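You operate a simulated robot arm through the tools that you are given. There is no shell and no other tool. Be economical: measure what you need, move in short steps, check, and stop when the job is done.

You run a simulated robot arm. Do the job below in one go: nothing can be reset, and whatever is moved stays where it is left.

## Task
Put the olive hook case on the grey tile on the top of the sample bench. Take the box that says "Packers" from the top of the site box and leave it on the top of the fixings bench. Put the key fob on the top of the sample bench away on the site board shelf. Stack the box labelled "Tray liners" from the top of the sample bench on top of the box marked "Bead clips". Put the beige open box that says "J-79" from the top of the board stack on the shelf under the jig and the beige open box that says "J-72" on the top of the meter stand. Put the white pot from the top of the board stack on the shelf under the sorter. Do these in any order. Set down upright: olive hook case, white pot.

It is judged by the outcome, as a careful person would: the job done as asked, and still so three seconds after it is handed in. It fails if anything else is knocked over, pushed out of place, dropped, spilled or broken.

## Robot
A 6-joint arm with a two-finger parallel gripper on a trunk, on a base that drives. Base frame: it is fixed to the floor where the robot stands at the start and does not move with it; the origin is under the middle of the robot, x ahead of it, y to its left, z up. Readings come in mm, degrees, newtons and seconds.
With the tool pointing down near the work surface it reaches from about 100 to 660 mm from the robot's upright axis, wherever it stands. Its first joint turns from -166.0 to 166.0 degrees. Places, roughly: bead clips box, rail caps box, tray liners box [1000, -2500, 750]; beige open box [1750, -5750, 750]; card box, packers box [-1000, -3250, 500]; grey tile (9x9x1 cm) [900, -3100, 800]; key fob [1000, -3000, 750]; olive hook case (5x7x19 cm) [500, 200, 1000]; shelf under the jig [1000, -5100, 400]; shelf under the sorter [1000, -4300, 400]; site board shelf (123x23 cm) [40, -7120, 860]; top of the fixings bench [1000, -4700, 800]; top of the meter stand [900, -3800, 800]; white pot (7x7x7 cm) [1800, -5700, 800]. Payload 4.1 kg.
Tool frame: the origin (TCP) lies between the finger pads and is the grasp point; the fingertips stand 23 mm ahead of it; z points along the fingers, y is the line along which they close. The gripper opens to 94 mm. The fingers are 38 mm wide and 10 mm thick; the gripper's body (54 by 96 mm) begins 39 mm behind the TCP.
Orientation is told as [roll, pitch, yaw] about the base's x, y, z axes, in that order, counted from this pose: with the fingers straight down and closing along the base's y, the tool's x points along the base's -x, its y along +y and its z along -z.

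## Interface
- The arm moves only by the tool jog_arm. Its argument "steps" is a list of rows, each a list of 3 entries, a list of its own where there are three numbers: the shift along the base's x, y, z in cm, then the turn, a rotation vector about the base's x, y, z in degrees, then the opening, from 0 (shut) to 1 (fully open). In form: [[[dx, dy, dz], [ax, ay, az], hand], ...]. A call has 1 to 12 rows; each row shifts and turns the commanded pose from where the row before left it. A row lasts 0.2 s, in which the tool goes at most 50 mm and 8.6 degrees; a call with a longer step from one row to the next is refused whole, and so is a gripper value outside its range. A pose out of reach is approached as far as the arm can. The call stops where the force on the tool passes 40 N (or 10 N more than at its start, if that is more) or the arm is blocked; 0.2 s more then pass. Each finger travels about 45 mm/s and halts on what it meets, pressing with about 43 N; the grip force reading is that of the motor and also rises with nothing between the fingers. The clock runs only during rows and for 0.2 s after the last one: add rows that do not move to give the fingers time. It gives the time, the measured TCP pose, the force on the tool (base axes), the opening and the grip force at its end, in the units of the frame above (readings bear some noise), with the torque about the TCP (base axes, N m) and any sound that the robot's microphone picked up.
- Cameras (640 x 400 px; columns grow to the right, rows downward): "scene" is now at [28.6, 166.6, 1528]; the picture's right is [-0.01, -1.00, 0.00], its down [-0.56, 0.01, -0.83] and it looks along [0.83, -0.01, -0.56] (base axes); focal length 278 px, centre (320, 200). "wrist" rides on the gripper at [86, 16, -74] in the tool frame; the picture's right is [-0.18, 0.98, 0.00], its down [-0.58, -0.11, -0.81] and it looks along [-0.79, -0.15, 0.59] (tool axes); focal length 243 px, centre (320, 200).
- camera(camera): a new picture of that camera. No time passes.
- lift_body(by): slides the trunk up (or, below 0, down) by that many mm; the arm and the scene camera ride with it, the base frame stays. It gives what a move gives, with no picture.
- base_move(legs): drives the robot by 1 to 6 legs, each [ahead, turn to the left] in mm and degrees, along the robot's own axes; the way and the turn of a leg run together, so that a leg with both is an arc; at most 1500 mm and 180 degrees a leg. The arm and the cameras ride along, it lands a little off, and it stops where it bumps. It gives what a move gives.
- aim_head(pan, tilt): turns the head with the scene camera to pan (to the left, within 155 degrees either way) and tilt (down, from -29 to 69), counted from straight ahead of the robot. It gives what a move gives.
- pixel_to_xyz(camera, pixels): for up to 12 pixels [column, row] of the newest picture of that camera ("zoom" is the newest enlarged one), the place [x, y, z] in the base frame of the surface seen there, good to about 2 mm. No time passes.
- enlarge(camera, box): a new picture of the part [left, top, right, bottom] of that camera's present view, enlarged. No time passes.
- hand_in(): hands the job in; it is judged then, once.

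Go step by step. Measure first, check grasps and placings, and put right what went wrong. The budget is 138 turns and 154 pictures, counting those below and the enlarged ones. Unless the task says otherwise, let go and move clear before handing in, and close with one line.

The tools are called after "Emit:" as name(argument=value, ...) on one line, values as JSON. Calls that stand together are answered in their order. jog_arm: Moves the arm, as the interface text tells. Its arguments: {"type":"object","properties":{"steps":{"type":"array","items":{"type":"array"}}},"required":["steps"]} The other tools are called the same way: lift_body (by) slides the trunk up or down; base_move (legs) drives the base; aim_head (pan, tilt) turns the head that bears the scene camera; camera (camera) takes a picture; pixel_to_xyz (camera, pixels) gives the place of the surface under pixels of a picture; enlarge (camera, box) takes an enlarged picture of a part of a camera's view; hand_in () hands the job in.

At the start:

```text
t: 0.0
eef_pos: [358.6, 57.3, 1276.7]
tool_rot: [0.1, 0.0, 0.0]
ft_force: [-0.3, 0.8, 0.9]
moment: [-0.01, 0.0, 0.0]
finger_gap: 93.8
finger_force: 0.1
trunk travel left (down, up): [-475.0, 115.0]
robot x, y, heading: [-2.7, 0.4, 0.1]
head pan, tilt: [-0.7, 33.7]
```

scene: 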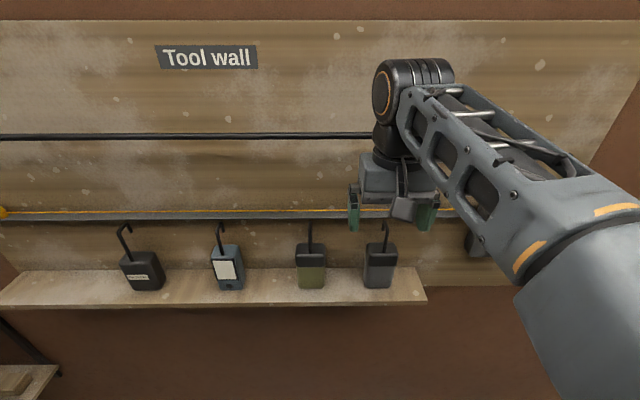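
wrist: 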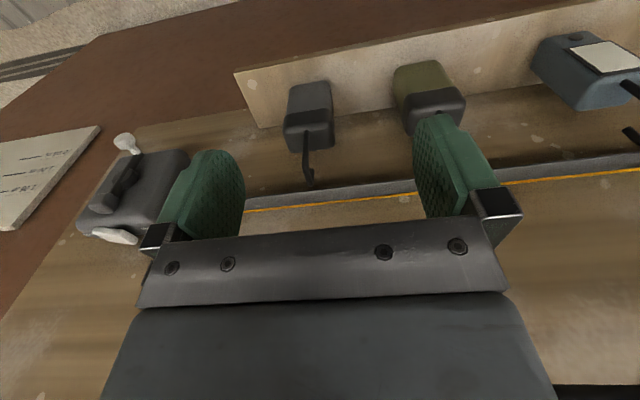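

The scene shows the olive case at about (311,268) hanging by a hook from the rail at row 215. I'll enlarge and measure it.

Emit:
enlarge(camera="scene", box=[200, 180, 440, 330])

Emit:
pixel_to_xyz(camera="scene", pixels=[[311, 280], [298, 280], [325, 280], [311, 252], [310, 235], [309, 224], [311, 296], [380, 280], [228, 270], [280, 215], [311, 246]])

```text
2.67 times, centred on (320, 255) of scene
```

zoom: 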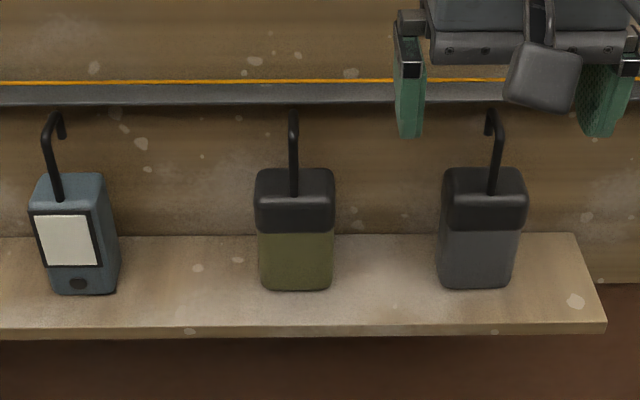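

```text
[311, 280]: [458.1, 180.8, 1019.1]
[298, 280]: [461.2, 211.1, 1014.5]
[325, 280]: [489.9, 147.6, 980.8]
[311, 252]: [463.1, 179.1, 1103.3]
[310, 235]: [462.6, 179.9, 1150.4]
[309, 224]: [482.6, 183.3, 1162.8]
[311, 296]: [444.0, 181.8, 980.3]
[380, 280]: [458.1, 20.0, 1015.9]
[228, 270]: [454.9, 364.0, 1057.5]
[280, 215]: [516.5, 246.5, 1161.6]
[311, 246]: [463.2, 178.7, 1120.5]
```

The olive case stands on the wall shelf (bottom z≈980, front face x≈458, y≈150–212), hook rising to ~1165. I'll tilt the tool ~60° forward and bring it in front of the case.

Emit:
jog_arm(steps=[[[0, 1.77, -3.0], [0, -8.58, 0], 1], [[0, 1.77, -3.0], [0, -8.58, 0], 1], [[0, 1.77, -3.0], [0, -8.58, 0], 1], [[0, 1.77, -3.0], [0, -8.58, 0], 1], [[0, 1.77, -3.0], [0, -8.58, 0], 1], [[0, 1.77, -3.0], [0, -8.58, 0], 1], [[0, 1.77, -3.0], [0, -8.58, 0], 1], [[0, 0, 0], [0, 0, 0], 1]])

Emit:
camera(camera="scene")

Emit:
camera(camera="wrist")

```text
t: 1.8
eef_pos: [357.4, 182.6, 1068.0]
tool_rot: [-0.1, -60.1, 0.2]
ft_force: [0.9, -0.1, -0.4]
moment: [-0.01, -0.06, -0.03]
finger_gap: 94.2
finger_force: 0.1
trunk travel left (down, up): [-475.0, 115.0]
robot x, y, heading: [1.9, 1.0, -0.2]
head pan, tilt: [-0.7, 33.7]
```

```text
150 pictures are left
```

scene: 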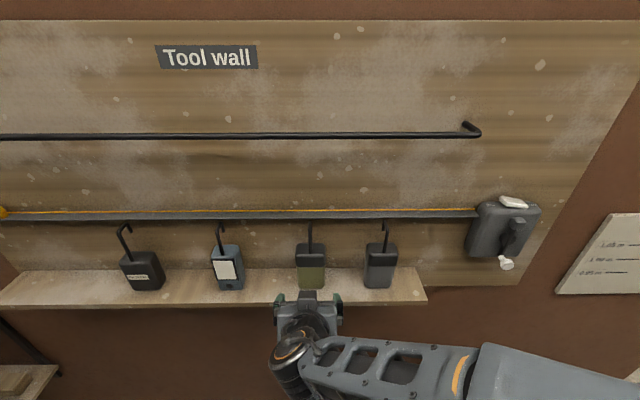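

```text
149 pictures are left
```

wrist: 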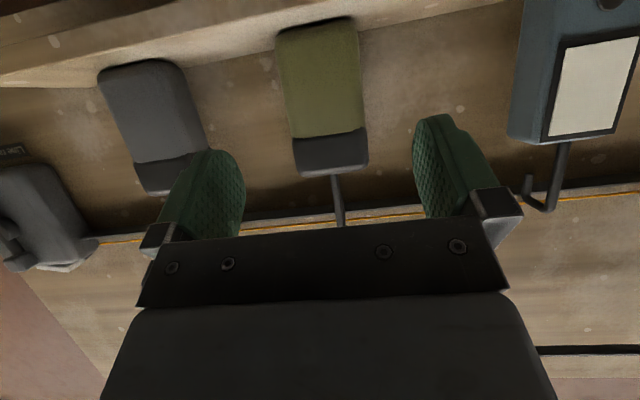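

The olive case (320,90 in the wrist view) sits between the fingers. I'll advance to it.

Emit:
pixel_to_xyz(camera="wrist", pixels=[[330, 150], [325, 100], [282, 60], [360, 50], [298, 170], [366, 160], [315, 25], [338, 200]])

Emit:
jog_arm(steps=[[[4, 0, -0.3], [0, 0, 0], 1], [[4, 0, -0.3], [0, 0, 0], 1], [[3, 0, 0], [0, 0, 0], 1], [[0, 0, 0], [0, 0, 0], 1]])

Emit:
camera(camera="wrist")

```text
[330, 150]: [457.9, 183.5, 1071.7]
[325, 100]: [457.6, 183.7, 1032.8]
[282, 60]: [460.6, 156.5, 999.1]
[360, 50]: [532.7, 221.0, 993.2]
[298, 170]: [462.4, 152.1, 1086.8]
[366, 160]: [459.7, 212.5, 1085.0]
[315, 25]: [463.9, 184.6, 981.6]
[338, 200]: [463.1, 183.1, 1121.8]
```

```text
t: 2.8
eef_pos: [469.5, 182.8, 1061.3]
tool_rot: [0.1, -60.1, 0.0]
ft_force: [0.0, -0.9, -0.2]
moment: [-0.01, -0.01, 0.01]
finger_gap: 94.2
finger_force: 0.0
trunk travel left (down, up): [-475.0, 115.0]
robot x, y, heading: [0.9, 0.9, 0.4]
head pan, tilt: [-0.7, 33.7]
```

```text
148 pictures are left
```

wrist: 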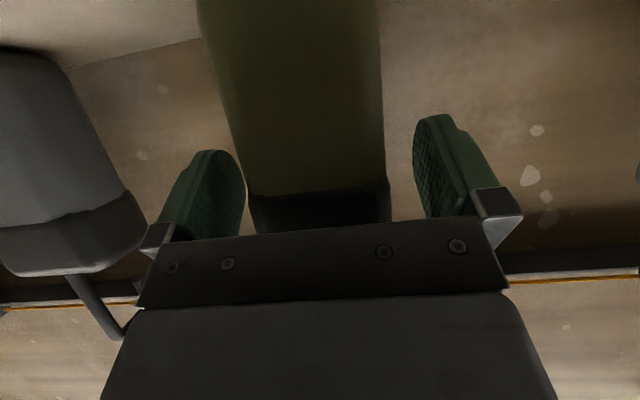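

The case is between the fingers; closing.

Emit:
jog_arm(steps=[[[0.3, 0, 0], [0, 0, 0], 0.7], [[0, 0, 0], [0, 0, 0], 0.4], [[0, 0, 0], [0, 0, 0], 0.3], [[0, 0, 0], [0, 0, 0], 0.3], [[0, 0, 0], [0, 0, 0], 0.2], [[0, 0, 0], [0, 0, 0], 0.2]])

Emit:
jog_arm(steps=[[[0, 0, 1], [0, 0, 0], 0.2], [[0, 0, 1], [0, 0, 0], 0.2], [[0, 0, 1], [0, 0, 0], 0.2], [[-2, 0, 0], [0, 0, 0], 0.2], [[-4, 0, 0], [0, 0, 0], 0.2], [[-4, 0, 0], [0, 0, 0], 0.2], [[-4, 0, 0], [0, 0, 0], 0.2]])

Emit:
camera(camera="scene")

```text
t: 4.2
eef_pos: [472.8, 182.3, 1061.6]
tool_rot: [0.0, -60.1, 0.0]
ft_force: [0.9, 1.2, -0.2]
moment: [0.02, -0.08, -0.01]
finger_gap: 65.6
finger_force: 43.0
trunk travel left (down, up): [-475.0, 115.0]
robot x, y, heading: [1.8, -1.3, -0.0]
head pan, tilt: [-0.7, 33.7]
```

```text
t: 5.8
eef_pos: [332.5, 181.8, 1089.1]
tool_rot: [-0.1, -60.1, 0.0]
ft_force: [0.0, 0.2, -2.6]
moment: [0.01, 0.0, -0.01]
finger_gap: 65.6
finger_force: 42.8
trunk travel left (down, up): [-475.0, 115.0]
robot x, y, heading: [-0.6, 1.0, 0.1]
head pan, tilt: [-0.7, 33.7]
```

```text
147 pictures are left
```

scene: 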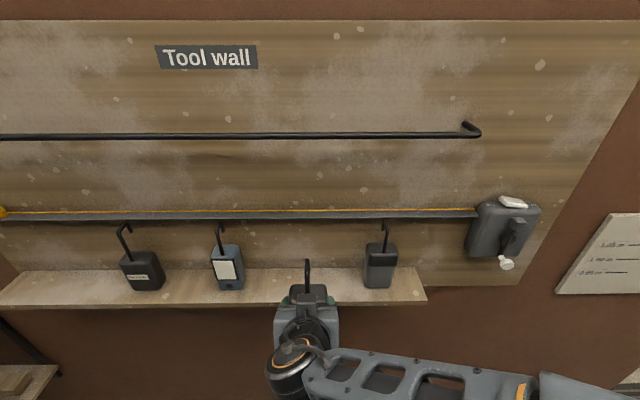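

The case is held (gap 65.6). Now I'll survey towards -y.

Emit:
aim_head(pan=-75, tilt=15)

Emit:
camera(camera="scene")

Emit:
aim_head(pan=-120, tilt=20)

Emit:
camera(camera="scene")

```text
t: 7.3
eef_pos: [333.4, 183.1, 1089.7]
tool_rot: [0.0, -60.0, 0.0]
ft_force: [0.1, -0.1, -1.5]
moment: [-0.02, 0.02, -0.02]
finger_gap: 65.6
finger_force: 43.2
trunk travel left (down, up): [-475.0, 115.0]
robot x, y, heading: [1.1, 0.1, -0.2]
head pan, tilt: [-75.0, 15.0]
```

```text
146 pictures are left
```

scene: 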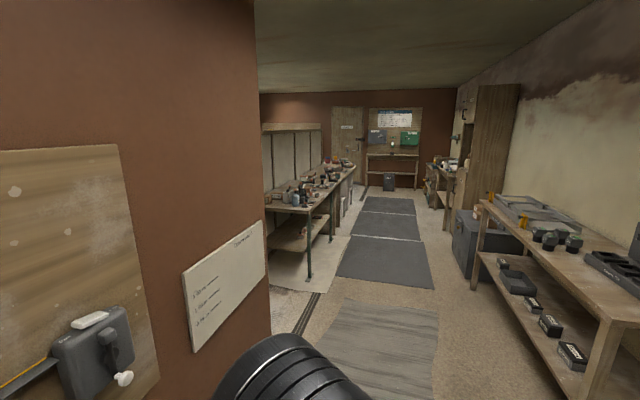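

```text
t: 8.4
eef_pos: [334.1, 183.6, 1091.5]
tool_rot: [0.0, -60.0, 0.0]
ft_force: [-0.7, 0.0, -1.9]
moment: [-0.01, -0.03, 0.0]
finger_gap: 65.5
finger_force: 42.8
trunk travel left (down, up): [-475.0, 115.0]
robot x, y, heading: [0.2, -0.1, -0.0]
head pan, tilt: [-120.0, 20.0]
```

```text
145 pictures are left
```

scene: 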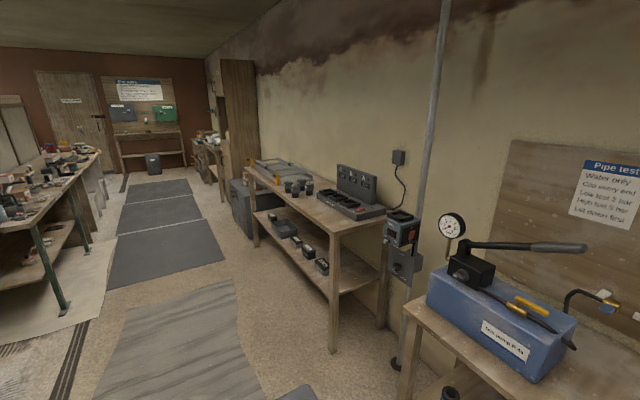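

I'll measure the corridor: bench edges at left (40,240),(65,310) and right (330,350),(385,215).

Emit:
pixel_to_xyz(camera="scene", pixels=[[62, 312], [86, 250], [100, 152], [332, 350], [258, 245], [245, 172], [330, 228], [234, 200], [400, 370], [150, 170], [195, 290], [120, 160]])

Emit:
enlarge(camera="scene", box=[0, 60, 260, 240])

```text
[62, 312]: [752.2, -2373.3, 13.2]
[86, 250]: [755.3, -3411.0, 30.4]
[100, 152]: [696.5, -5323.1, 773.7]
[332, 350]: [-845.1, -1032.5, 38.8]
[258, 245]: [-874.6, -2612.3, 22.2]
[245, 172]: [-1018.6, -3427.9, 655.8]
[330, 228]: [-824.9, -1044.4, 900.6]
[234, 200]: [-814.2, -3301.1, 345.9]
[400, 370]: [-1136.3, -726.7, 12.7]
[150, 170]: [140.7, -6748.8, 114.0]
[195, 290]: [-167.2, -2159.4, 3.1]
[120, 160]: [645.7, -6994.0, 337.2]
```

```text
2.22 times, centred on (130, 150) of scene
```

zoom: 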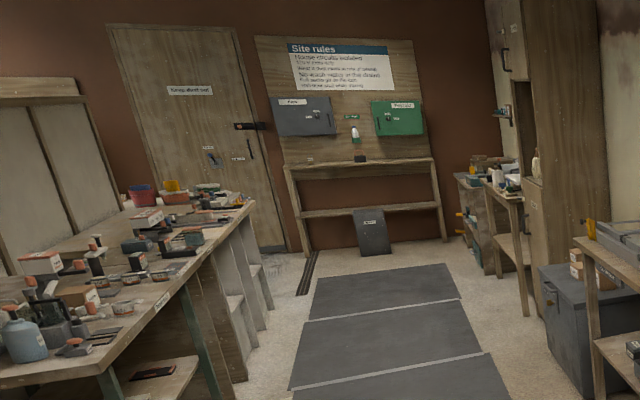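

The corridor runs along -y with bench fronts at x≈700 on the left and -820 on the right. I'll back off, turn and drive down to the sample bench.

Emit:
base_move(legs=[[-200, 0], [0, -90], [1500, 0], [1400, 0], [0, 90]])

Emit:
aim_head(pan=0, tilt=35)

Emit:
camera(camera="scene")

```text
t: 31.2
eef_pos: [156.3, -2706.2, 1090.3]
tool_rot: [-0.1, -59.9, 1.4]
ft_force: [-0.2, -0.5, -1.7]
moment: [0.0, 0.04, 0.01]
finger_gap: 65.6
finger_force: 42.7
trunk travel left (down, up): [-475.0, 115.0]
robot x, y, heading: [-173.6, -2891.8, 1.4]
head pan, tilt: [-120.0, 20.0]
```

```text
t: 33.2
eef_pos: [155.9, -2706.4, 1089.8]
tool_rot: [-0.1, -60.0, 1.4]
ft_force: [-0.6, 0.6, -1.6]
moment: [0.0, 0.04, -0.03]
finger_gap: 65.8
finger_force: 43.2
trunk travel left (down, up): [-475.0, 115.0]
robot x, y, heading: [-172.9, -2899.0, 1.3]
head pan, tilt: [0.0, 35.0]
```

```text
143 pictures are left
```

scene: 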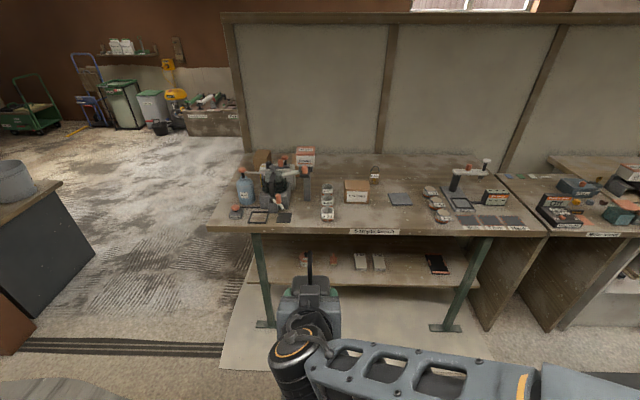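

Emit:
enlarge(camera="scene", box=[210, 130, 400, 240])

Emit:
pixel_to_xyz(camera="scene", pixels=[[400, 199], [357, 184], [361, 193], [375, 175], [327, 200], [305, 154], [235, 213], [256, 217], [283, 218], [380, 235], [443, 215], [462, 204]])

Emit:
enlarge(camera="scene", box=[370, 130, 640, 290])

```text
3.37 times, centred on (305, 185) of scene
```

zoom: 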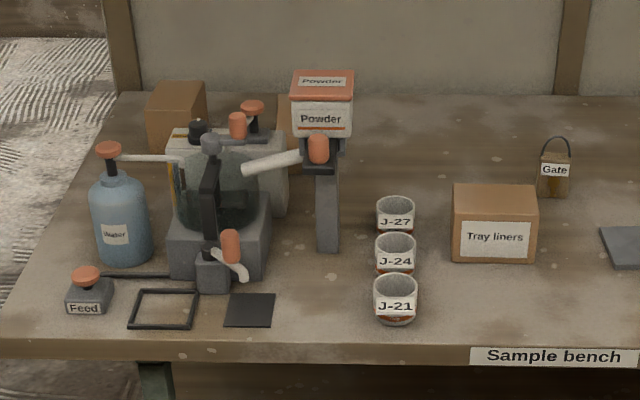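

```text
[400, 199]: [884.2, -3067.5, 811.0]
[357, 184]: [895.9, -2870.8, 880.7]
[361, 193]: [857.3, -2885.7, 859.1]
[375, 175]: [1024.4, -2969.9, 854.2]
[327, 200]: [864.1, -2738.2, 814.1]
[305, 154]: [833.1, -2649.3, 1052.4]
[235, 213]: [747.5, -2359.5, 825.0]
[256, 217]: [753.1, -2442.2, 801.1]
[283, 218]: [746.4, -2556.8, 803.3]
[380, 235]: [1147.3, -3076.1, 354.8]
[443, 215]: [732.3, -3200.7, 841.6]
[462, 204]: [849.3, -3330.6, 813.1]
```

```text
2.37 times, centred on (505, 210) of scene
```

zoom: 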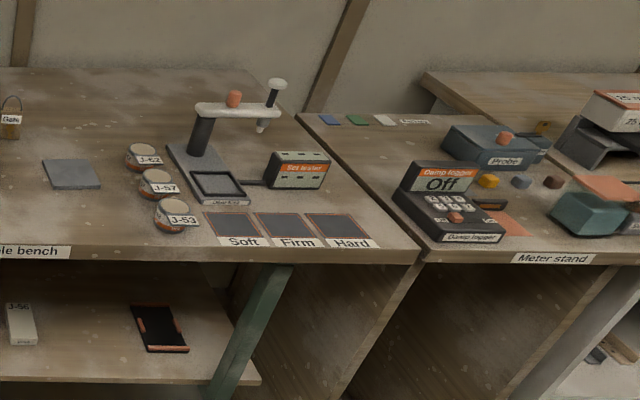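

The tile is at about (885–895,-3068,811), the "Gate" key fob at (1024,-2970), tray liners box at (890,-2880). I'll drive to face the tile.

Emit:
base_move(legs=[[0, -91.3], [220, 0], [0, 90], [470, 0]])

Emit:
aim_head(pan=10, tilt=45)

Emit:
camera(camera="scene")

```text
t: 45.0
eef_pos: [629.9, -2924.0, 1090.1]
tool_rot: [-0.1, -60.0, 0.7]
ft_force: [0.0, 0.2, -1.9]
moment: [-0.02, 0.03, 0.0]
finger_gap: 65.7
finger_force: 43.2
trunk travel left (down, up): [-475.0, 115.0]
robot x, y, heading: [292.6, -3110.3, 0.7]
head pan, tilt: [0.0, 35.0]
```

```text
t: 45.8
eef_pos: [628.8, -2923.6, 1090.8]
tool_rot: [-0.2, -60.0, 0.9]
ft_force: [-0.5, -0.1, -2.3]
moment: [-0.04, 0.02, 0.01]
finger_gap: 65.8
finger_force: 42.8
trunk travel left (down, up): [-475.0, 115.0]
robot x, y, heading: [298.9, -3110.0, 0.7]
head pan, tilt: [10.0, 45.0]
```

```text
140 pictures are left
```

scene: 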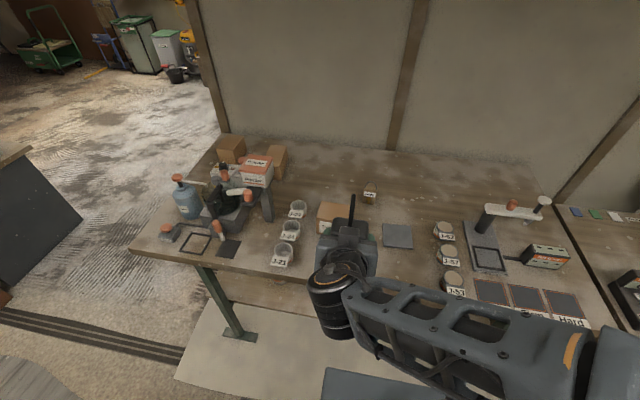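

Emit:
pixel_to_xyz(camera="scene", pixels=[[398, 236], [385, 226], [408, 226], [411, 246], [386, 246], [445, 230], [436, 228], [335, 213], [370, 197], [372, 188], [428, 240], [350, 220]])

Emit:
enlarge(camera="scene", box=[300, 160, 480, 280])

```text
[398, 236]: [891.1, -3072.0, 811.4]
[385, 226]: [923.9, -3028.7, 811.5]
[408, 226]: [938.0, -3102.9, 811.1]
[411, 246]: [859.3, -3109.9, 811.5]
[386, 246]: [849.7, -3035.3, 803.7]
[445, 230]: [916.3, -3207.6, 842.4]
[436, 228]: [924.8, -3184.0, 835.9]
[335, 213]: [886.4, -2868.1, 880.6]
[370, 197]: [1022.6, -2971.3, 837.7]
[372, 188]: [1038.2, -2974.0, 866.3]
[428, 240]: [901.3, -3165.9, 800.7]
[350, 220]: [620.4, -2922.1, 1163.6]
```

```text
3.33 times, centred on (390, 220) of scene
```

zoom: 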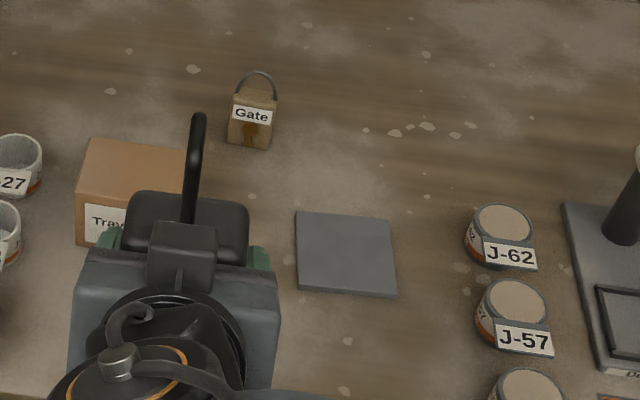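

Tile centre (891,-3072,811.4). Moving the case over it, then lowering.

Emit:
jog_arm(steps=[[[1, -4.0, 0], [0, 0, 0], 0.2], [[2, -4.0, 0], [0, 0, 0], 0.2], [[2, -4.0, 0], [0, 0, 0], 0.2], [[4, -2.8, 0], [0, 0, 0], 0.2], [[4, 0, 0], [0, 0, 0], 0.2], [[4, 0, 0], [0, 0, 0], 0.2], [[4, 0, 0], [0, 0, 0], 0.2], [[4.2, 0, 0], [0, 0, 0], 0.2], [[0, 0, -4], [0, 0, 0], 0.2], [[0, 0, -4], [0, 0, 0], 0.2], [[0, 0, -4], [0, 0, 0], 0.2], [[0, 0, -4], [0, 0, 0], 0.2]])

Emit:
camera(camera="scene")

Emit:
camera(camera="wrist")

```text
t: 48.4
eef_pos: [899.8, -3048.6, 949.5]
tool_rot: [-0.6, -59.9, 0.9]
ft_force: [0.4, -0.1, -1.0]
moment: [-0.01, 0.03, 0.02]
finger_gap: 65.8
finger_force: 42.9
out of reach, approached as far as the arm can: row 1, 2, 12
trunk travel left (down, up): [-475.0, 115.0]
robot x, y, heading: [299.4, -3110.3, 0.9]
head pan, tilt: [10.0, 45.0]
```

```text
138 pictures are left
```

scene: 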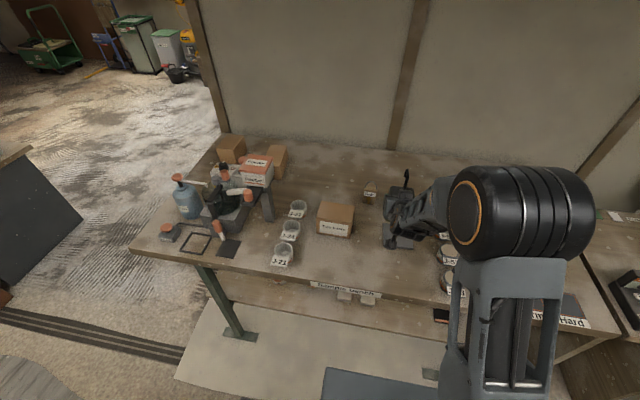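

```text
137 pictures are left
```

wrist: 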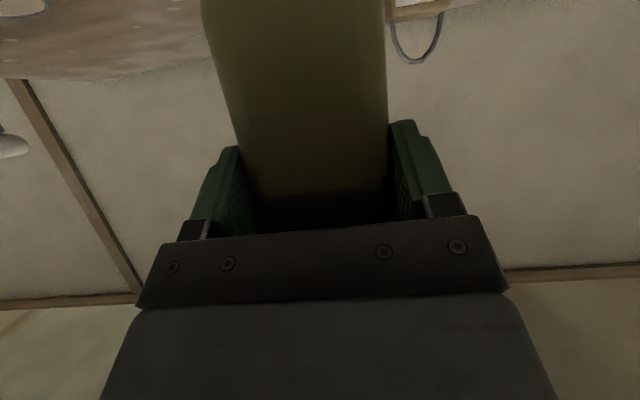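

The pose lags a bit (limit reached in row 12), so I'll correct x/y and lower with the trunk.

Emit:
jog_arm(steps=[[[-1, -1.2, 0], [0, 0, 0], 0.2], [[-0.9, -1.1, 0], [0, 0, 0], 0.2], [[0, 0, 0], [0, 0, 0], 0.2]])

Emit:
lift_body(by=-30)

```text
t: 49.1
eef_pos: [877.4, -3048.0, 950.8]
tool_rot: [-0.6, -59.9, 0.9]
ft_force: [-0.1, -0.3, -2.2]
moment: [0.0, 0.06, 0.02]
finger_gap: 65.5
finger_force: 42.8
out of reach, approached as far as the arm can: row 1, 2
trunk travel left (down, up): [-475.0, 115.0]
robot x, y, heading: [297.3, -3108.3, 0.7]
head pan, tilt: [10.0, 45.0]
```

```text
t: 49.9
eef_pos: [879.2, -3049.8, 919.6]
tool_rot: [-0.6, -59.9, 0.8]
ft_force: [0.3, -0.4, -3.1]
moment: [0.01, 0.01, -0.01]
finger_gap: 65.9
finger_force: 43.1
trunk travel left (down, up): [-445.0, 145.0]
robot x, y, heading: [300.6, -3111.7, 0.7]
head pan, tilt: [10.0, 45.0]
```

y stalled at -3049 (joint limit), so I'll turn the base slightly right to shift 22 mm.

Emit:
base_move(legs=[[0, -2.3]])

Emit:
camera(camera="wrist")

Emit:
enlarge(camera="scene", box=[330, 160, 480, 280])

```text
t: 50.7
eef_pos: [879.6, -3072.4, 921.1]
tool_rot: [-0.6, -59.9, -1.5]
ft_force: [0.0, -0.8, -2.1]
moment: [0.01, 0.02, 0.03]
finger_gap: 65.9
finger_force: 42.5
trunk travel left (down, up): [-445.0, 145.0]
robot x, y, heading: [298.8, -3111.0, -1.7]
head pan, tilt: [10.0, 45.0]
```

```text
136 pictures are left
```

wrist: 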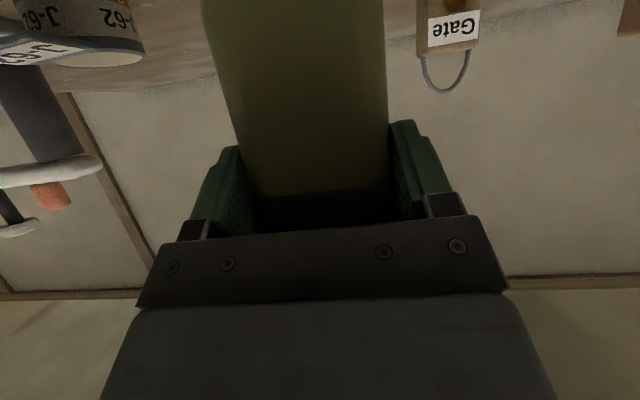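

```text
3.33 times, centred on (405, 220) of scene
```

zoom: 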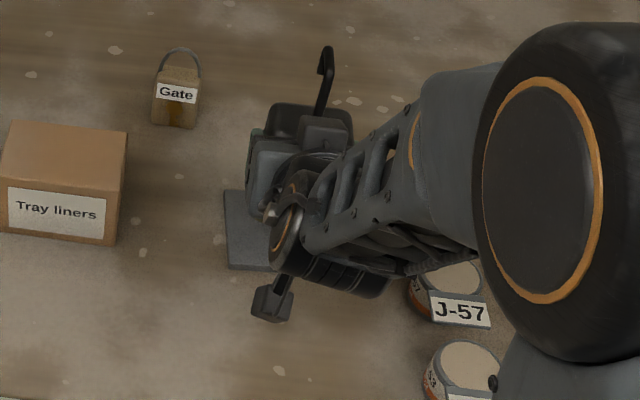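

Position is right; check clearance between the wrist parts and the J cups before lowering.

Emit:
pixel_to_xyz(camera="zoom", pixels=[[345, 283], [370, 285], [420, 285], [465, 275], [270, 305], [300, 215], [390, 200], [240, 230], [440, 280], [320, 100]])

```text
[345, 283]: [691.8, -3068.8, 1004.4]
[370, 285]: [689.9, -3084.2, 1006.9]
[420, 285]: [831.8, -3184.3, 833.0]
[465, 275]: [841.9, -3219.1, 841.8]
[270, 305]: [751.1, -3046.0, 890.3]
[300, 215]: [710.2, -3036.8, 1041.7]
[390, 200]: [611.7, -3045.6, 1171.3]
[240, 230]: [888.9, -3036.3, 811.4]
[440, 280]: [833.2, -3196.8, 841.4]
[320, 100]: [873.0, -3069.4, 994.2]
```

Everything clears. Lower with the trunk.

Emit:
lift_body(by=-24)

Emit:
lift_body(by=-2.5)

```text
t: 51.4
eef_pos: [880.1, -3072.4, 896.8]
tool_rot: [-0.6, -59.9, -1.6]
ft_force: [0.0, 0.0, -2.4]
moment: [0.0, 0.0, 0.01]
finger_gap: 65.7
finger_force: 42.9
trunk travel left (down, up): [-421.0, 169.0]
robot x, y, heading: [297.0, -3109.5, -1.5]
head pan, tilt: [10.0, 45.0]
```

```text
t: 51.9
eef_pos: [879.5, -3072.0, 893.1]
tool_rot: [-0.6, -59.9, -1.5]
ft_force: [-0.2, 0.5, -1.7]
moment: [-0.01, 0.04, -0.03]
finger_gap: 65.6
finger_force: 43.0
trunk travel left (down, up): [-418.0, 172.0]
robot x, y, heading: [297.8, -3108.0, -1.8]
head pan, tilt: [10.0, 45.0]
```

Emit:
lift_body(by=-1.5)

Emit:
enlarge(camera="wrist", box=[100, 0, 500, 250])

```text
t: 52.4
eef_pos: [879.4, -3073.3, 892.6]
tool_rot: [-0.6, -60.0, -1.5]
ft_force: [-0.3, 0.6, -2.0]
moment: [0.02, 0.03, -0.01]
finger_gap: 65.7
finger_force: 43.1
trunk travel left (down, up): [-417.0, 173.0]
robot x, y, heading: [298.0, -3112.9, -1.4]
head pan, tilt: [10.0, 45.0]
```

```text
1.60 times, centred on (300, 125) of wrist
```

zoom: 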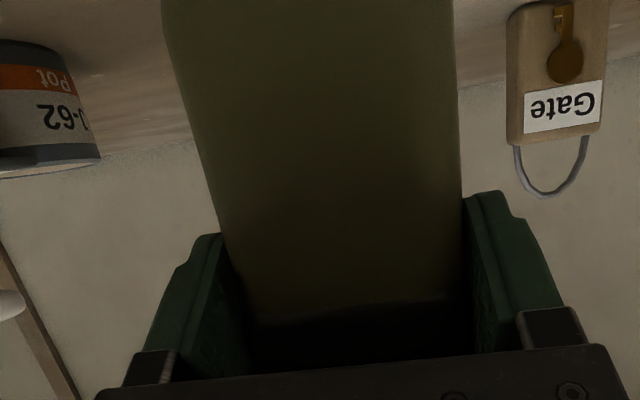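

No contact yet; lower a bit more.

Emit:
lift_body(by=-1.5)

Emit:
lift_body(by=-1.5)

```text
t: 52.9
eef_pos: [878.9, -3072.4, 891.3]
tool_rot: [-0.6, -59.9, -1.5]
ft_force: [0.4, -0.3, -0.3]
moment: [0.06, -0.04, 0.0]
finger_gap: 65.6
finger_force: 43.3
trunk travel left (down, up): [-415.0, 175.0]
robot x, y, heading: [298.0, -3108.5, -1.4]
head pan, tilt: [10.0, 45.0]
```

```text
t: 53.4
eef_pos: [880.3, -3073.2, 891.8]
tool_rot: [-0.5, -60.0, -1.5]
ft_force: [-1.7, -0.2, 7.3]
moment: [0.28, 0.04, 0.04]
finger_gap: 65.8
finger_force: 43.3
trunk travel left (down, up): [-414.0, 176.0]
robot x, y, heading: [300.5, -3109.2, -1.5]
head pan, tilt: [10.0, 45.0]
```

Contact (7 N upward). Open and retreat straight back.

Emit:
jog_arm(steps=[[[0, 0, 0], [0, 0, 0], 0.8], [[0, 0, 0], [0, 0, 0], 1], [[0, 0, 0], [0, 0, 0], 1], [[0, 0, 0], [0, 0, 0], 1], [[-3, 0, 0], [0, 0, 0], 1], [[-4, 0, 0], [0, 0, 0], 1], [[-4, 0, 0], [0, 0, 0], 1], [[-4, 0, 0], [0, 0, 0], 1]])

Emit:
camera(camera="wrist")

Emit:
camera(camera="scene")

```text
t: 55.2
eef_pos: [762.1, -3067.7, 888.2]
tool_rot: [-0.7, -59.9, -1.5]
ft_force: [-0.4, 0.9, 0.2]
moment: [-0.01, 0.01, -0.01]
finger_gap: 94.0
finger_force: 0.1
out of reach, approached as far as the arm can: row 8
trunk travel left (down, up): [-414.0, 176.0]
robot x, y, heading: [303.5, -3115.9, -1.6]
head pan, tilt: [10.0, 45.0]
```

```text
133 pictures are left
```

wrist: 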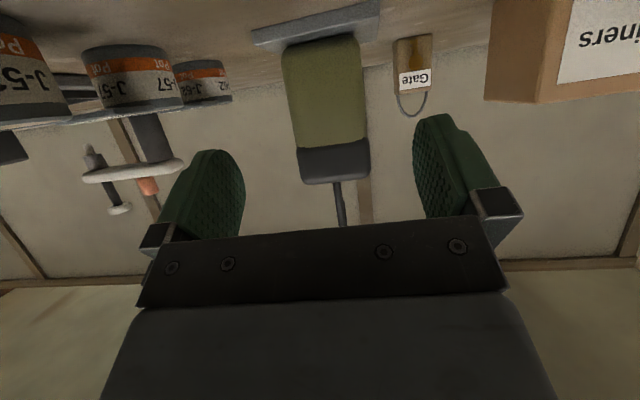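

```text
132 pictures are left
```

scene: 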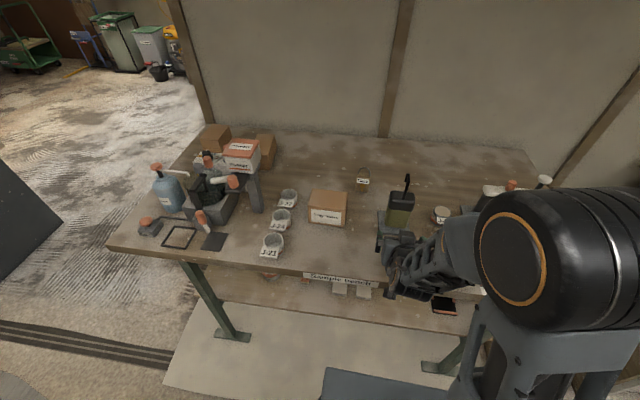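

The olive case stands upright on the tile. Look for the "Bead clips" box among the brown boxes at (215,138),(266,148).

Emit:
enlarge(camera="scene", box=[140, 110, 380, 260])

Emit:
lift_body(by=170)

Emit:
jog_arm(steps=[[[-2, 0, 2], [0, 8.5, 0], 1], [[-2, 0, 2], [0, 8.5, 0], 1], [[-1, 0, 2], [0, 8.5, 0], 1], [[0, 0, 1], [0, 8.5, 0], 1], [[0, 0, 0], [0, 8.5, 0], 1], [[0, 0, 0], [0, 8.5, 0], 1], [[0, 0, 0], [0, 8.5, 0], 1], [[0, 0, 0], [0, 0, 1.5], 1], [[0, 0, 0], [0, 0, 0], 1]])

Emit:
camera(camera="scene")

```text
2.67 times, centred on (260, 185) of scene
```

zoom: 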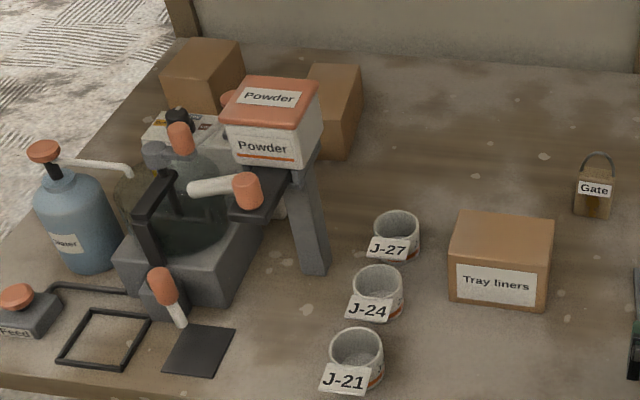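

```text
t: 57.2
eef_pos: [762.2, -3067.8, 1058.4]
tool_rot: [-0.7, -59.9, -1.4]
ft_force: [0.6, -0.4, -0.4]
moment: [-0.01, -0.02, 0.0]
finger_gap: 94.0
finger_force: 0.1
trunk travel left (down, up): [-584.0, 6.0]
robot x, y, heading: [296.6, -3112.4, -1.5]
head pan, tilt: [10.0, 45.0]
```

```text
t: 59.2
eef_pos: [722.1, -3076.4, 1114.0]
tool_rot: [-4.3, -5.6, 0.7]
ft_force: [1.0, -0.4, -0.3]
moment: [0.02, 0.03, 0.0]
finger_gap: 93.9
finger_force: 0.1
out of reach, approached as far as the arm can: row 2, 3
trunk travel left (down, up): [-584.0, 6.0]
robot x, y, heading: [298.6, -3109.6, -1.6]
head pan, tilt: [10.0, 45.0]
```

```text
130 pictures are left
```

scene: 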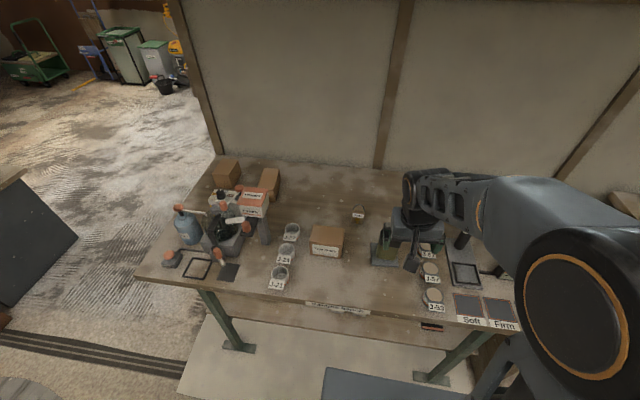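

Two unlabelled-from-here brown boxes sit behind the powder apparatus. I'll back off, straighten the tool and go look from further left.

Emit:
base_move(legs=[[-400, 0], [0, 91.5], [400, 0], [0, -90]])

Emit:
jog_arm(steps=[[[-3, 0, 0], [4.3, 5.6, 0], 1], [[-3, 1, 0], [0, 0, 0], 1], [[-3, 1, 0], [0, 0, 0], 1], [[0, 0, 0], [0, 0, 0], 1]])

Emit:
aim_head(pan=0, tilt=30)

Emit:
camera(camera="scene")

```text
t: 71.5
eef_pos: [314.5, -2653.7, 1112.6]
tool_rot: [-4.2, -5.7, 2.6]
ft_force: [0.1, -0.7, -0.1]
moment: [0.01, 0.01, 0.02]
finger_gap: 93.8
finger_force: 0.1
trunk travel left (down, up): [-584.0, 6.0]
robot x, y, heading: [-104.6, -2702.2, 0.3]
head pan, tilt: [10.0, 45.0]
```

```text
t: 72.5
eef_pos: [223.9, -2634.0, 1114.7]
tool_rot: [0.4, -0.3, 2.2]
ft_force: [-0.5, -0.5, -0.3]
moment: [-0.04, 0.0, 0.0]
finger_gap: 94.0
finger_force: 0.1
trunk travel left (down, up): [-584.0, 6.0]
robot x, y, heading: [-105.8, -2703.7, 0.2]
head pan, tilt: [10.0, 45.0]
```

```text
t: 73.3
eef_pos: [225.6, -2633.0, 1114.9]
tool_rot: [0.3, -0.2, 2.2]
ft_force: [0.4, 0.9, 0.4]
moment: [-0.01, -0.02, 0.01]
finger_gap: 93.9
finger_force: 0.1
trunk travel left (down, up): [-584.0, 6.0]
robot x, y, heading: [-106.5, -2699.2, 0.3]
head pan, tilt: [0.0, 30.0]
```

```text
129 pictures are left
```

scene: 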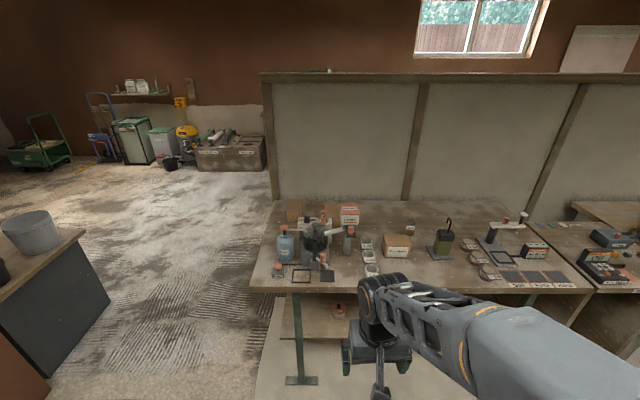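

Bench left end is open floor at y>-2330, so I can reach the rear boxes from there. First pick the tray liners from the front: drive up.

Emit:
base_move(legs=[[0, -90], [200, 0], [0, 90], [370, 0]])

Emit:
aim_head(pan=10, tilt=45)

Emit:
camera(camera="scene")

Emit:
camera(camera="wrist")

```text
t: 84.5
eef_pos: [596.1, -2850.3, 1115.0]
tool_rot: [0.3, -0.3, 0.6]
ft_force: [-0.2, 0.4, -0.3]
moment: [0.0, -0.01, 0.01]
finger_gap: 94.0
finger_force: 0.2
trunk travel left (down, up): [-584.0, 6.0]
robot x, y, heading: [259.4, -2913.4, -1.5]
head pan, tilt: [0.0, 30.0]
```

```text
t: 85.2
eef_pos: [595.5, -2849.6, 1115.1]
tool_rot: [0.4, -0.2, 0.6]
ft_force: [0.9, 0.4, -0.2]
moment: [-0.01, -0.01, 0.01]
finger_gap: 94.0
finger_force: 0.0
trunk travel left (down, up): [-584.0, 6.0]
robot x, y, heading: [262.4, -2906.5, -1.4]
head pan, tilt: [10.0, 45.0]
```

```text
128 pictures are left
```

scene: 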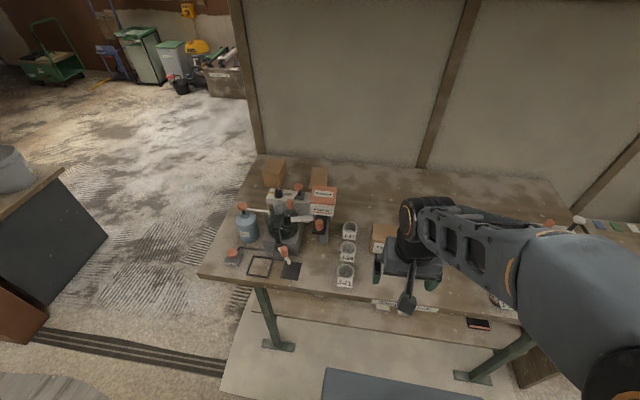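

```text
127 pictures are left
```

wrist: 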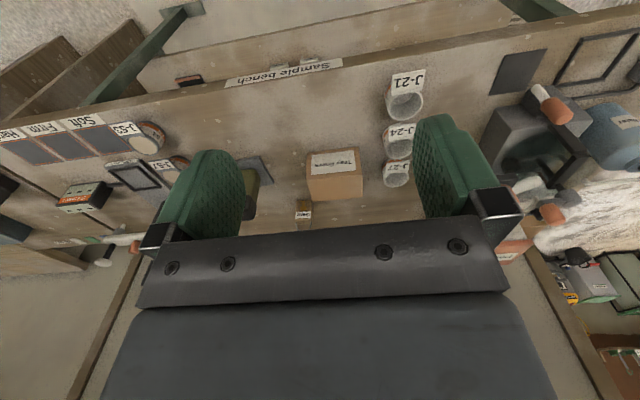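

Emit:
enlarge(camera="wrist", box=[270, 120, 430, 220])

Emit:
pixel_to_xyz(camera="wrist", pixels=[[312, 178], [358, 176], [312, 197], [360, 194], [335, 187], [309, 155], [354, 152], [332, 163], [395, 178], [302, 212]])

```text
4.00 times, centred on (350, 170) of wrist
```

zoom: 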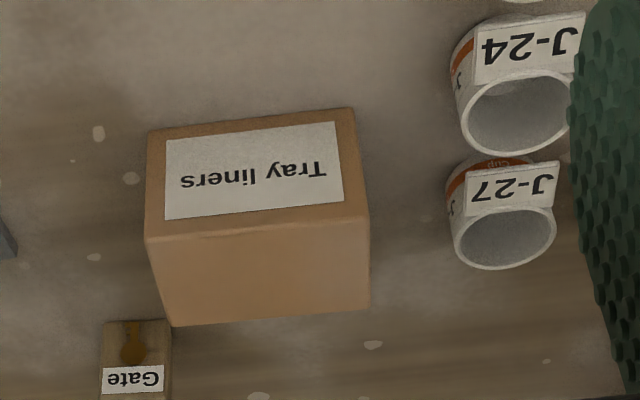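

```text
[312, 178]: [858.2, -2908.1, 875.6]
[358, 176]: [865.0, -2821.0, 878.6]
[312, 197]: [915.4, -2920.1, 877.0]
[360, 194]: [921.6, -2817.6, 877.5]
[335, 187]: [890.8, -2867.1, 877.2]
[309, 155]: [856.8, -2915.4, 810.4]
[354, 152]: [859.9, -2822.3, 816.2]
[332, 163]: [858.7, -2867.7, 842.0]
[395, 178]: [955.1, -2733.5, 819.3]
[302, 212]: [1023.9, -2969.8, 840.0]
```

Tray liners box: x 858–927, y -2918…-2817, top 878. I'll turn the tool -93° to grip across x.

Emit:
jog_arm(steps=[[[0.5, -0.2, 0], [0, 0, -8.5], 1], [[0.5, -0.2, 0], [0, 0, -8.5], 1], [[0.5, -0.2, 0], [0, 0, -8.5], 1], [[0.5, -0.2, 0], [0, 0, -8.5], 1], [[0.5, -0.2, 0], [0, 0, -8.5], 1], [[0.5, -0.2, 0], [0, 0, -8.5], 1], [[0.5, -0.2, 0], [0, 0, -8.5], 1], [[0.5, -0.2, 0], [0, 0, -8.5], 1], [[0.5, 0, 0], [0, 0, -8.5], 1], [[0.5, 0, 0], [0, 0, -8.5], 1], [[0.5, 0, 0], [0, 0, -8.5], 1], [[0, 0, 0], [0, 0, 0], 1]])

Emit:
jog_arm(steps=[[[4.5, 0, 0], [0, 0, 0], 1], [[4.5, 0, 0], [0, 0, 0], 1], [[4.5, 0, 0], [0, 0, 0], 1], [[4.5, 0, 0], [0, 0, 0], 1], [[4.5, 0, 0], [0, 0, 0], 1], [[1.6, 0, 0], [0, 0, 0], 1], [[0, 0, 0], [0, 0, 0], 1]])

Emit:
camera(camera="scene")

Emit:
camera(camera="wrist")

```text
t: 87.8
eef_pos: [650.1, -2866.6, 1114.1]
tool_rot: [0.3, -0.3, -93.0]
ft_force: [-0.2, 0.3, 0.1]
moment: [-0.03, -0.03, -0.01]
finger_gap: 94.0
finger_force: 0.0
trunk travel left (down, up): [-584.0, 6.0]
robot x, y, heading: [260.0, -2907.3, -1.5]
head pan, tilt: [10.0, 45.0]
```

```text
t: 89.5
eef_pos: [893.2, -2866.4, 1114.6]
tool_rot: [0.3, -0.3, -92.9]
ft_force: [-1.0, -0.5, 0.9]
moment: [-0.03, 0.03, 0.02]
finger_gap: 93.9
finger_force: 0.1
trunk travel left (down, up): [-584.0, 6.0]
robot x, y, heading: [259.5, -2907.7, -1.2]
head pan, tilt: [10.0, 45.0]
```

```text
125 pictures are left
```

scene: 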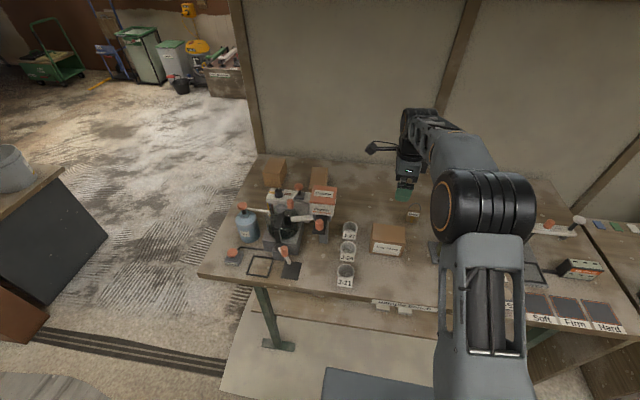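

```text
124 pictures are left
```

wrist: 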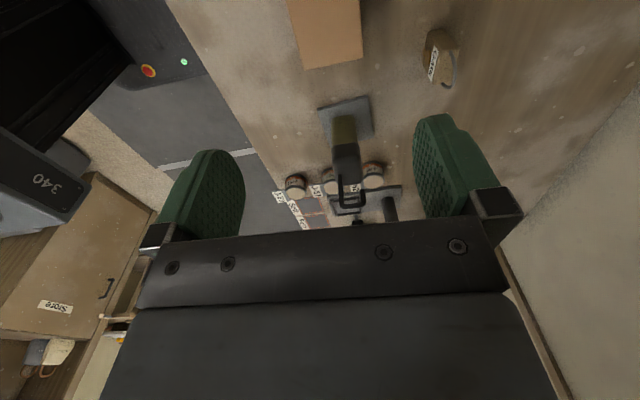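

Aligned above the box. Lower with the trunk.

Emit:
lift_body(by=-200)

Emit:
camera(camera="wrist")

Emit:
enlarge(camera="scene", box=[320, 120, 560, 300])

```text
t: 91.6
eef_pos: [890.3, -2867.5, 914.9]
tool_rot: [0.3, -0.2, -92.9]
ft_force: [0.5, 0.5, 0.0]
moment: [0.0, -0.02, 0.0]
finger_gap: 93.9
finger_force: 0.0
trunk travel left (down, up): [-384.0, 206.0]
robot x, y, heading: [262.2, -2907.5, -1.2]
head pan, tilt: [10.0, 45.0]
```

```text
123 pictures are left
```

wrist: 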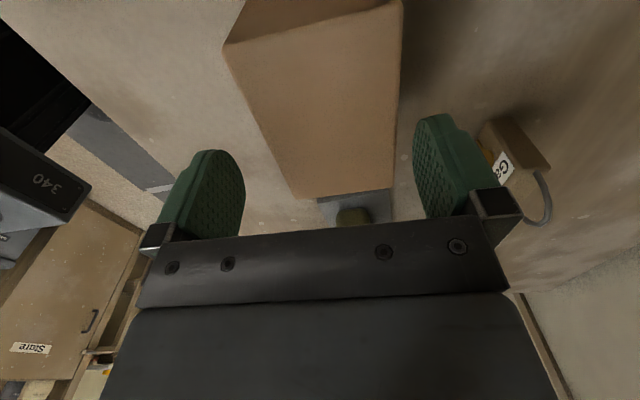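

```text
2.22 times, centred on (440, 210) of scene
```

zoom: 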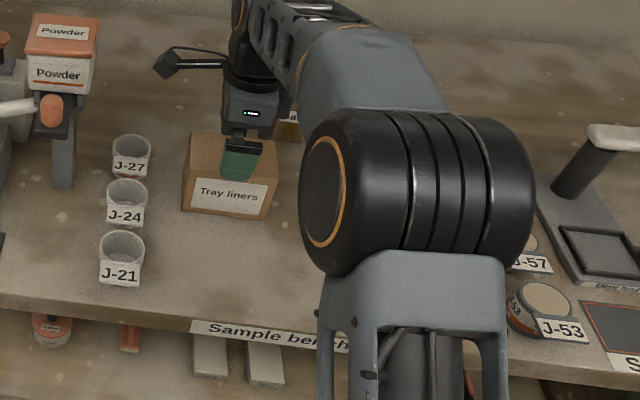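

Emit:
pixel_to_xyz(camera="zoom", pixels=[[410, 270], [340, 330], [500, 330], [330, 150], [250, 60], [240, 165]])

Emit:
lift_body(by=-60)

Emit:
jog_arm(steps=[[[0, 0, 0], [0, 0, 0], 0.7], [[0, 0, 0], [0, 0, 0], 0.4], [[0, 0, 0], [0, 0, 0], 0.3], [[0, 0, 0], [0, 0, 0], 0.3], [[0, 0, 0], [0, 0, 0], 0.3]])

Emit:
camera(camera="wrist")

```text
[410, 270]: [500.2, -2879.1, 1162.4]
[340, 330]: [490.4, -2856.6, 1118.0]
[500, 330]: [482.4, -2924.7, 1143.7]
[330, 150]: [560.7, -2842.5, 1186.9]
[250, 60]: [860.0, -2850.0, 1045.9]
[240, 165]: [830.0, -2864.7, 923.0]
```

```text
t: 92.6
eef_pos: [890.7, -2865.3, 855.3]
tool_rot: [0.4, -0.3, -92.9]
ft_force: [0.0, 0.7, 0.0]
moment: [0.0, -0.03, 0.02]
finger_gap: 93.9
finger_force: 0.2
trunk travel left (down, up): [-324.0, 266.0]
robot x, y, heading: [260.3, -2908.8, -1.4]
head pan, tilt: [10.0, 45.0]
```

```text
t: 93.8
eef_pos: [889.8, -2866.6, 854.0]
tool_rot: [0.3, -0.4, -92.9]
ft_force: [-0.9, -0.2, 2.5]
moment: [-0.01, 0.16, 0.02]
finger_gap: 74.9
finger_force: 43.2
trunk travel left (down, up): [-324.0, 266.0]
robot x, y, heading: [258.6, -2909.2, -1.4]
head pan, tilt: [10.0, 45.0]
```

```text
121 pictures are left
```

wrist: 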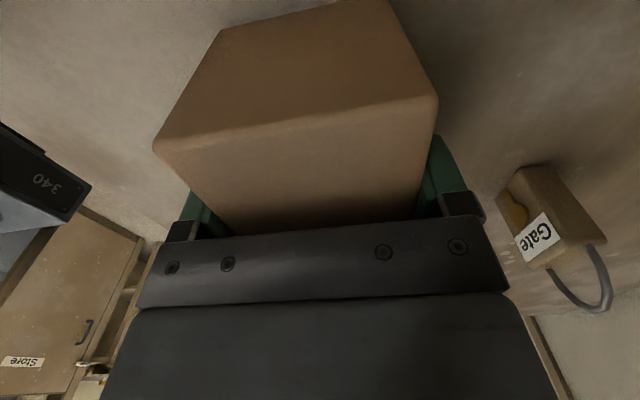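

Held (gap 75). Lift, back off, and look left for the route around the bench end.

Emit:
lift_body(by=260)

Emit:
base_move(legs=[[-380, 0], [0, 91]])

Emit:
aim_head(pan=-35, tilt=30)

Emit:
camera(camera="scene")

```text
t: 96.5
eef_pos: [891.6, -2865.9, 1114.3]
tool_rot: [0.3, -0.2, -92.9]
ft_force: [0.7, -0.4, -2.8]
moment: [0.0, -0.02, 0.01]
finger_gap: 75.0
finger_force: 43.0
trunk travel left (down, up): [-584.0, 6.0]
robot x, y, heading: [260.4, -2905.4, -1.1]
head pan, tilt: [10.0, 45.0]
```

```text
t: 102.8
eef_pos: [-170.8, -2269.1, 1113.1]
tool_rot: [0.3, -0.3, -1.9]
ft_force: [-0.7, 0.3, -2.3]
moment: [0.04, -0.01, 0.01]
finger_gap: 74.8
finger_force: 43.3
trunk travel left (down, up): [-584.0, 6.0]
robot x, y, heading: [-119.9, -2897.9, 89.7]
head pan, tilt: [10.0, 45.0]
```

```text
t: 103.9
eef_pos: [-169.8, -2269.5, 1114.1]
tool_rot: [0.3, -0.3, -2.0]
ft_force: [-0.1, -0.1, -1.5]
moment: [-0.03, 0.02, 0.02]
finger_gap: 74.9
finger_force: 43.2
trunk travel left (down, up): [-584.0, 6.0]
robot x, y, heading: [-120.3, -2899.1, 89.4]
head pan, tilt: [-35.0, 30.0]
```

```text
120 pictures are left
```

scene: 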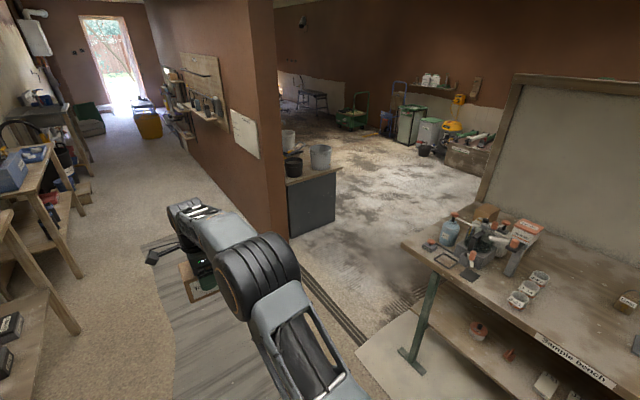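

Emit:
pixel_to_xyz(camera="scene", pixels=[[285, 235], [292, 237], [335, 222], [340, 165], [410, 350], [400, 243], [380, 230], [465, 165], [430, 180], [305, 280], [495, 205]])

Emit:
enlarge(camera="scene", box=[400, 180, 560, 280])

```text
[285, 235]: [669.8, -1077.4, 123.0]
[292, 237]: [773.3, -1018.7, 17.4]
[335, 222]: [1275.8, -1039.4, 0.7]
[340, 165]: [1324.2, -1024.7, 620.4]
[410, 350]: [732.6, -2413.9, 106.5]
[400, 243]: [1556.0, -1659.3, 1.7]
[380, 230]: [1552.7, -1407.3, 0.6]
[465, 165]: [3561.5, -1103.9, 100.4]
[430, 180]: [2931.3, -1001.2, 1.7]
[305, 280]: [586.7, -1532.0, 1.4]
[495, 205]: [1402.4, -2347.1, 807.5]
```

```text
4.00 times, centred on (480, 230) of scene
```

zoom: 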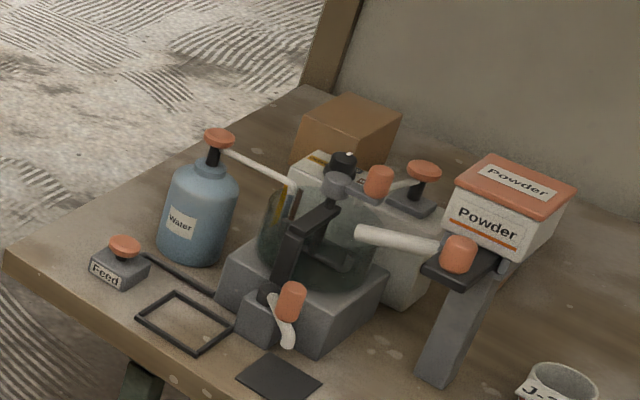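

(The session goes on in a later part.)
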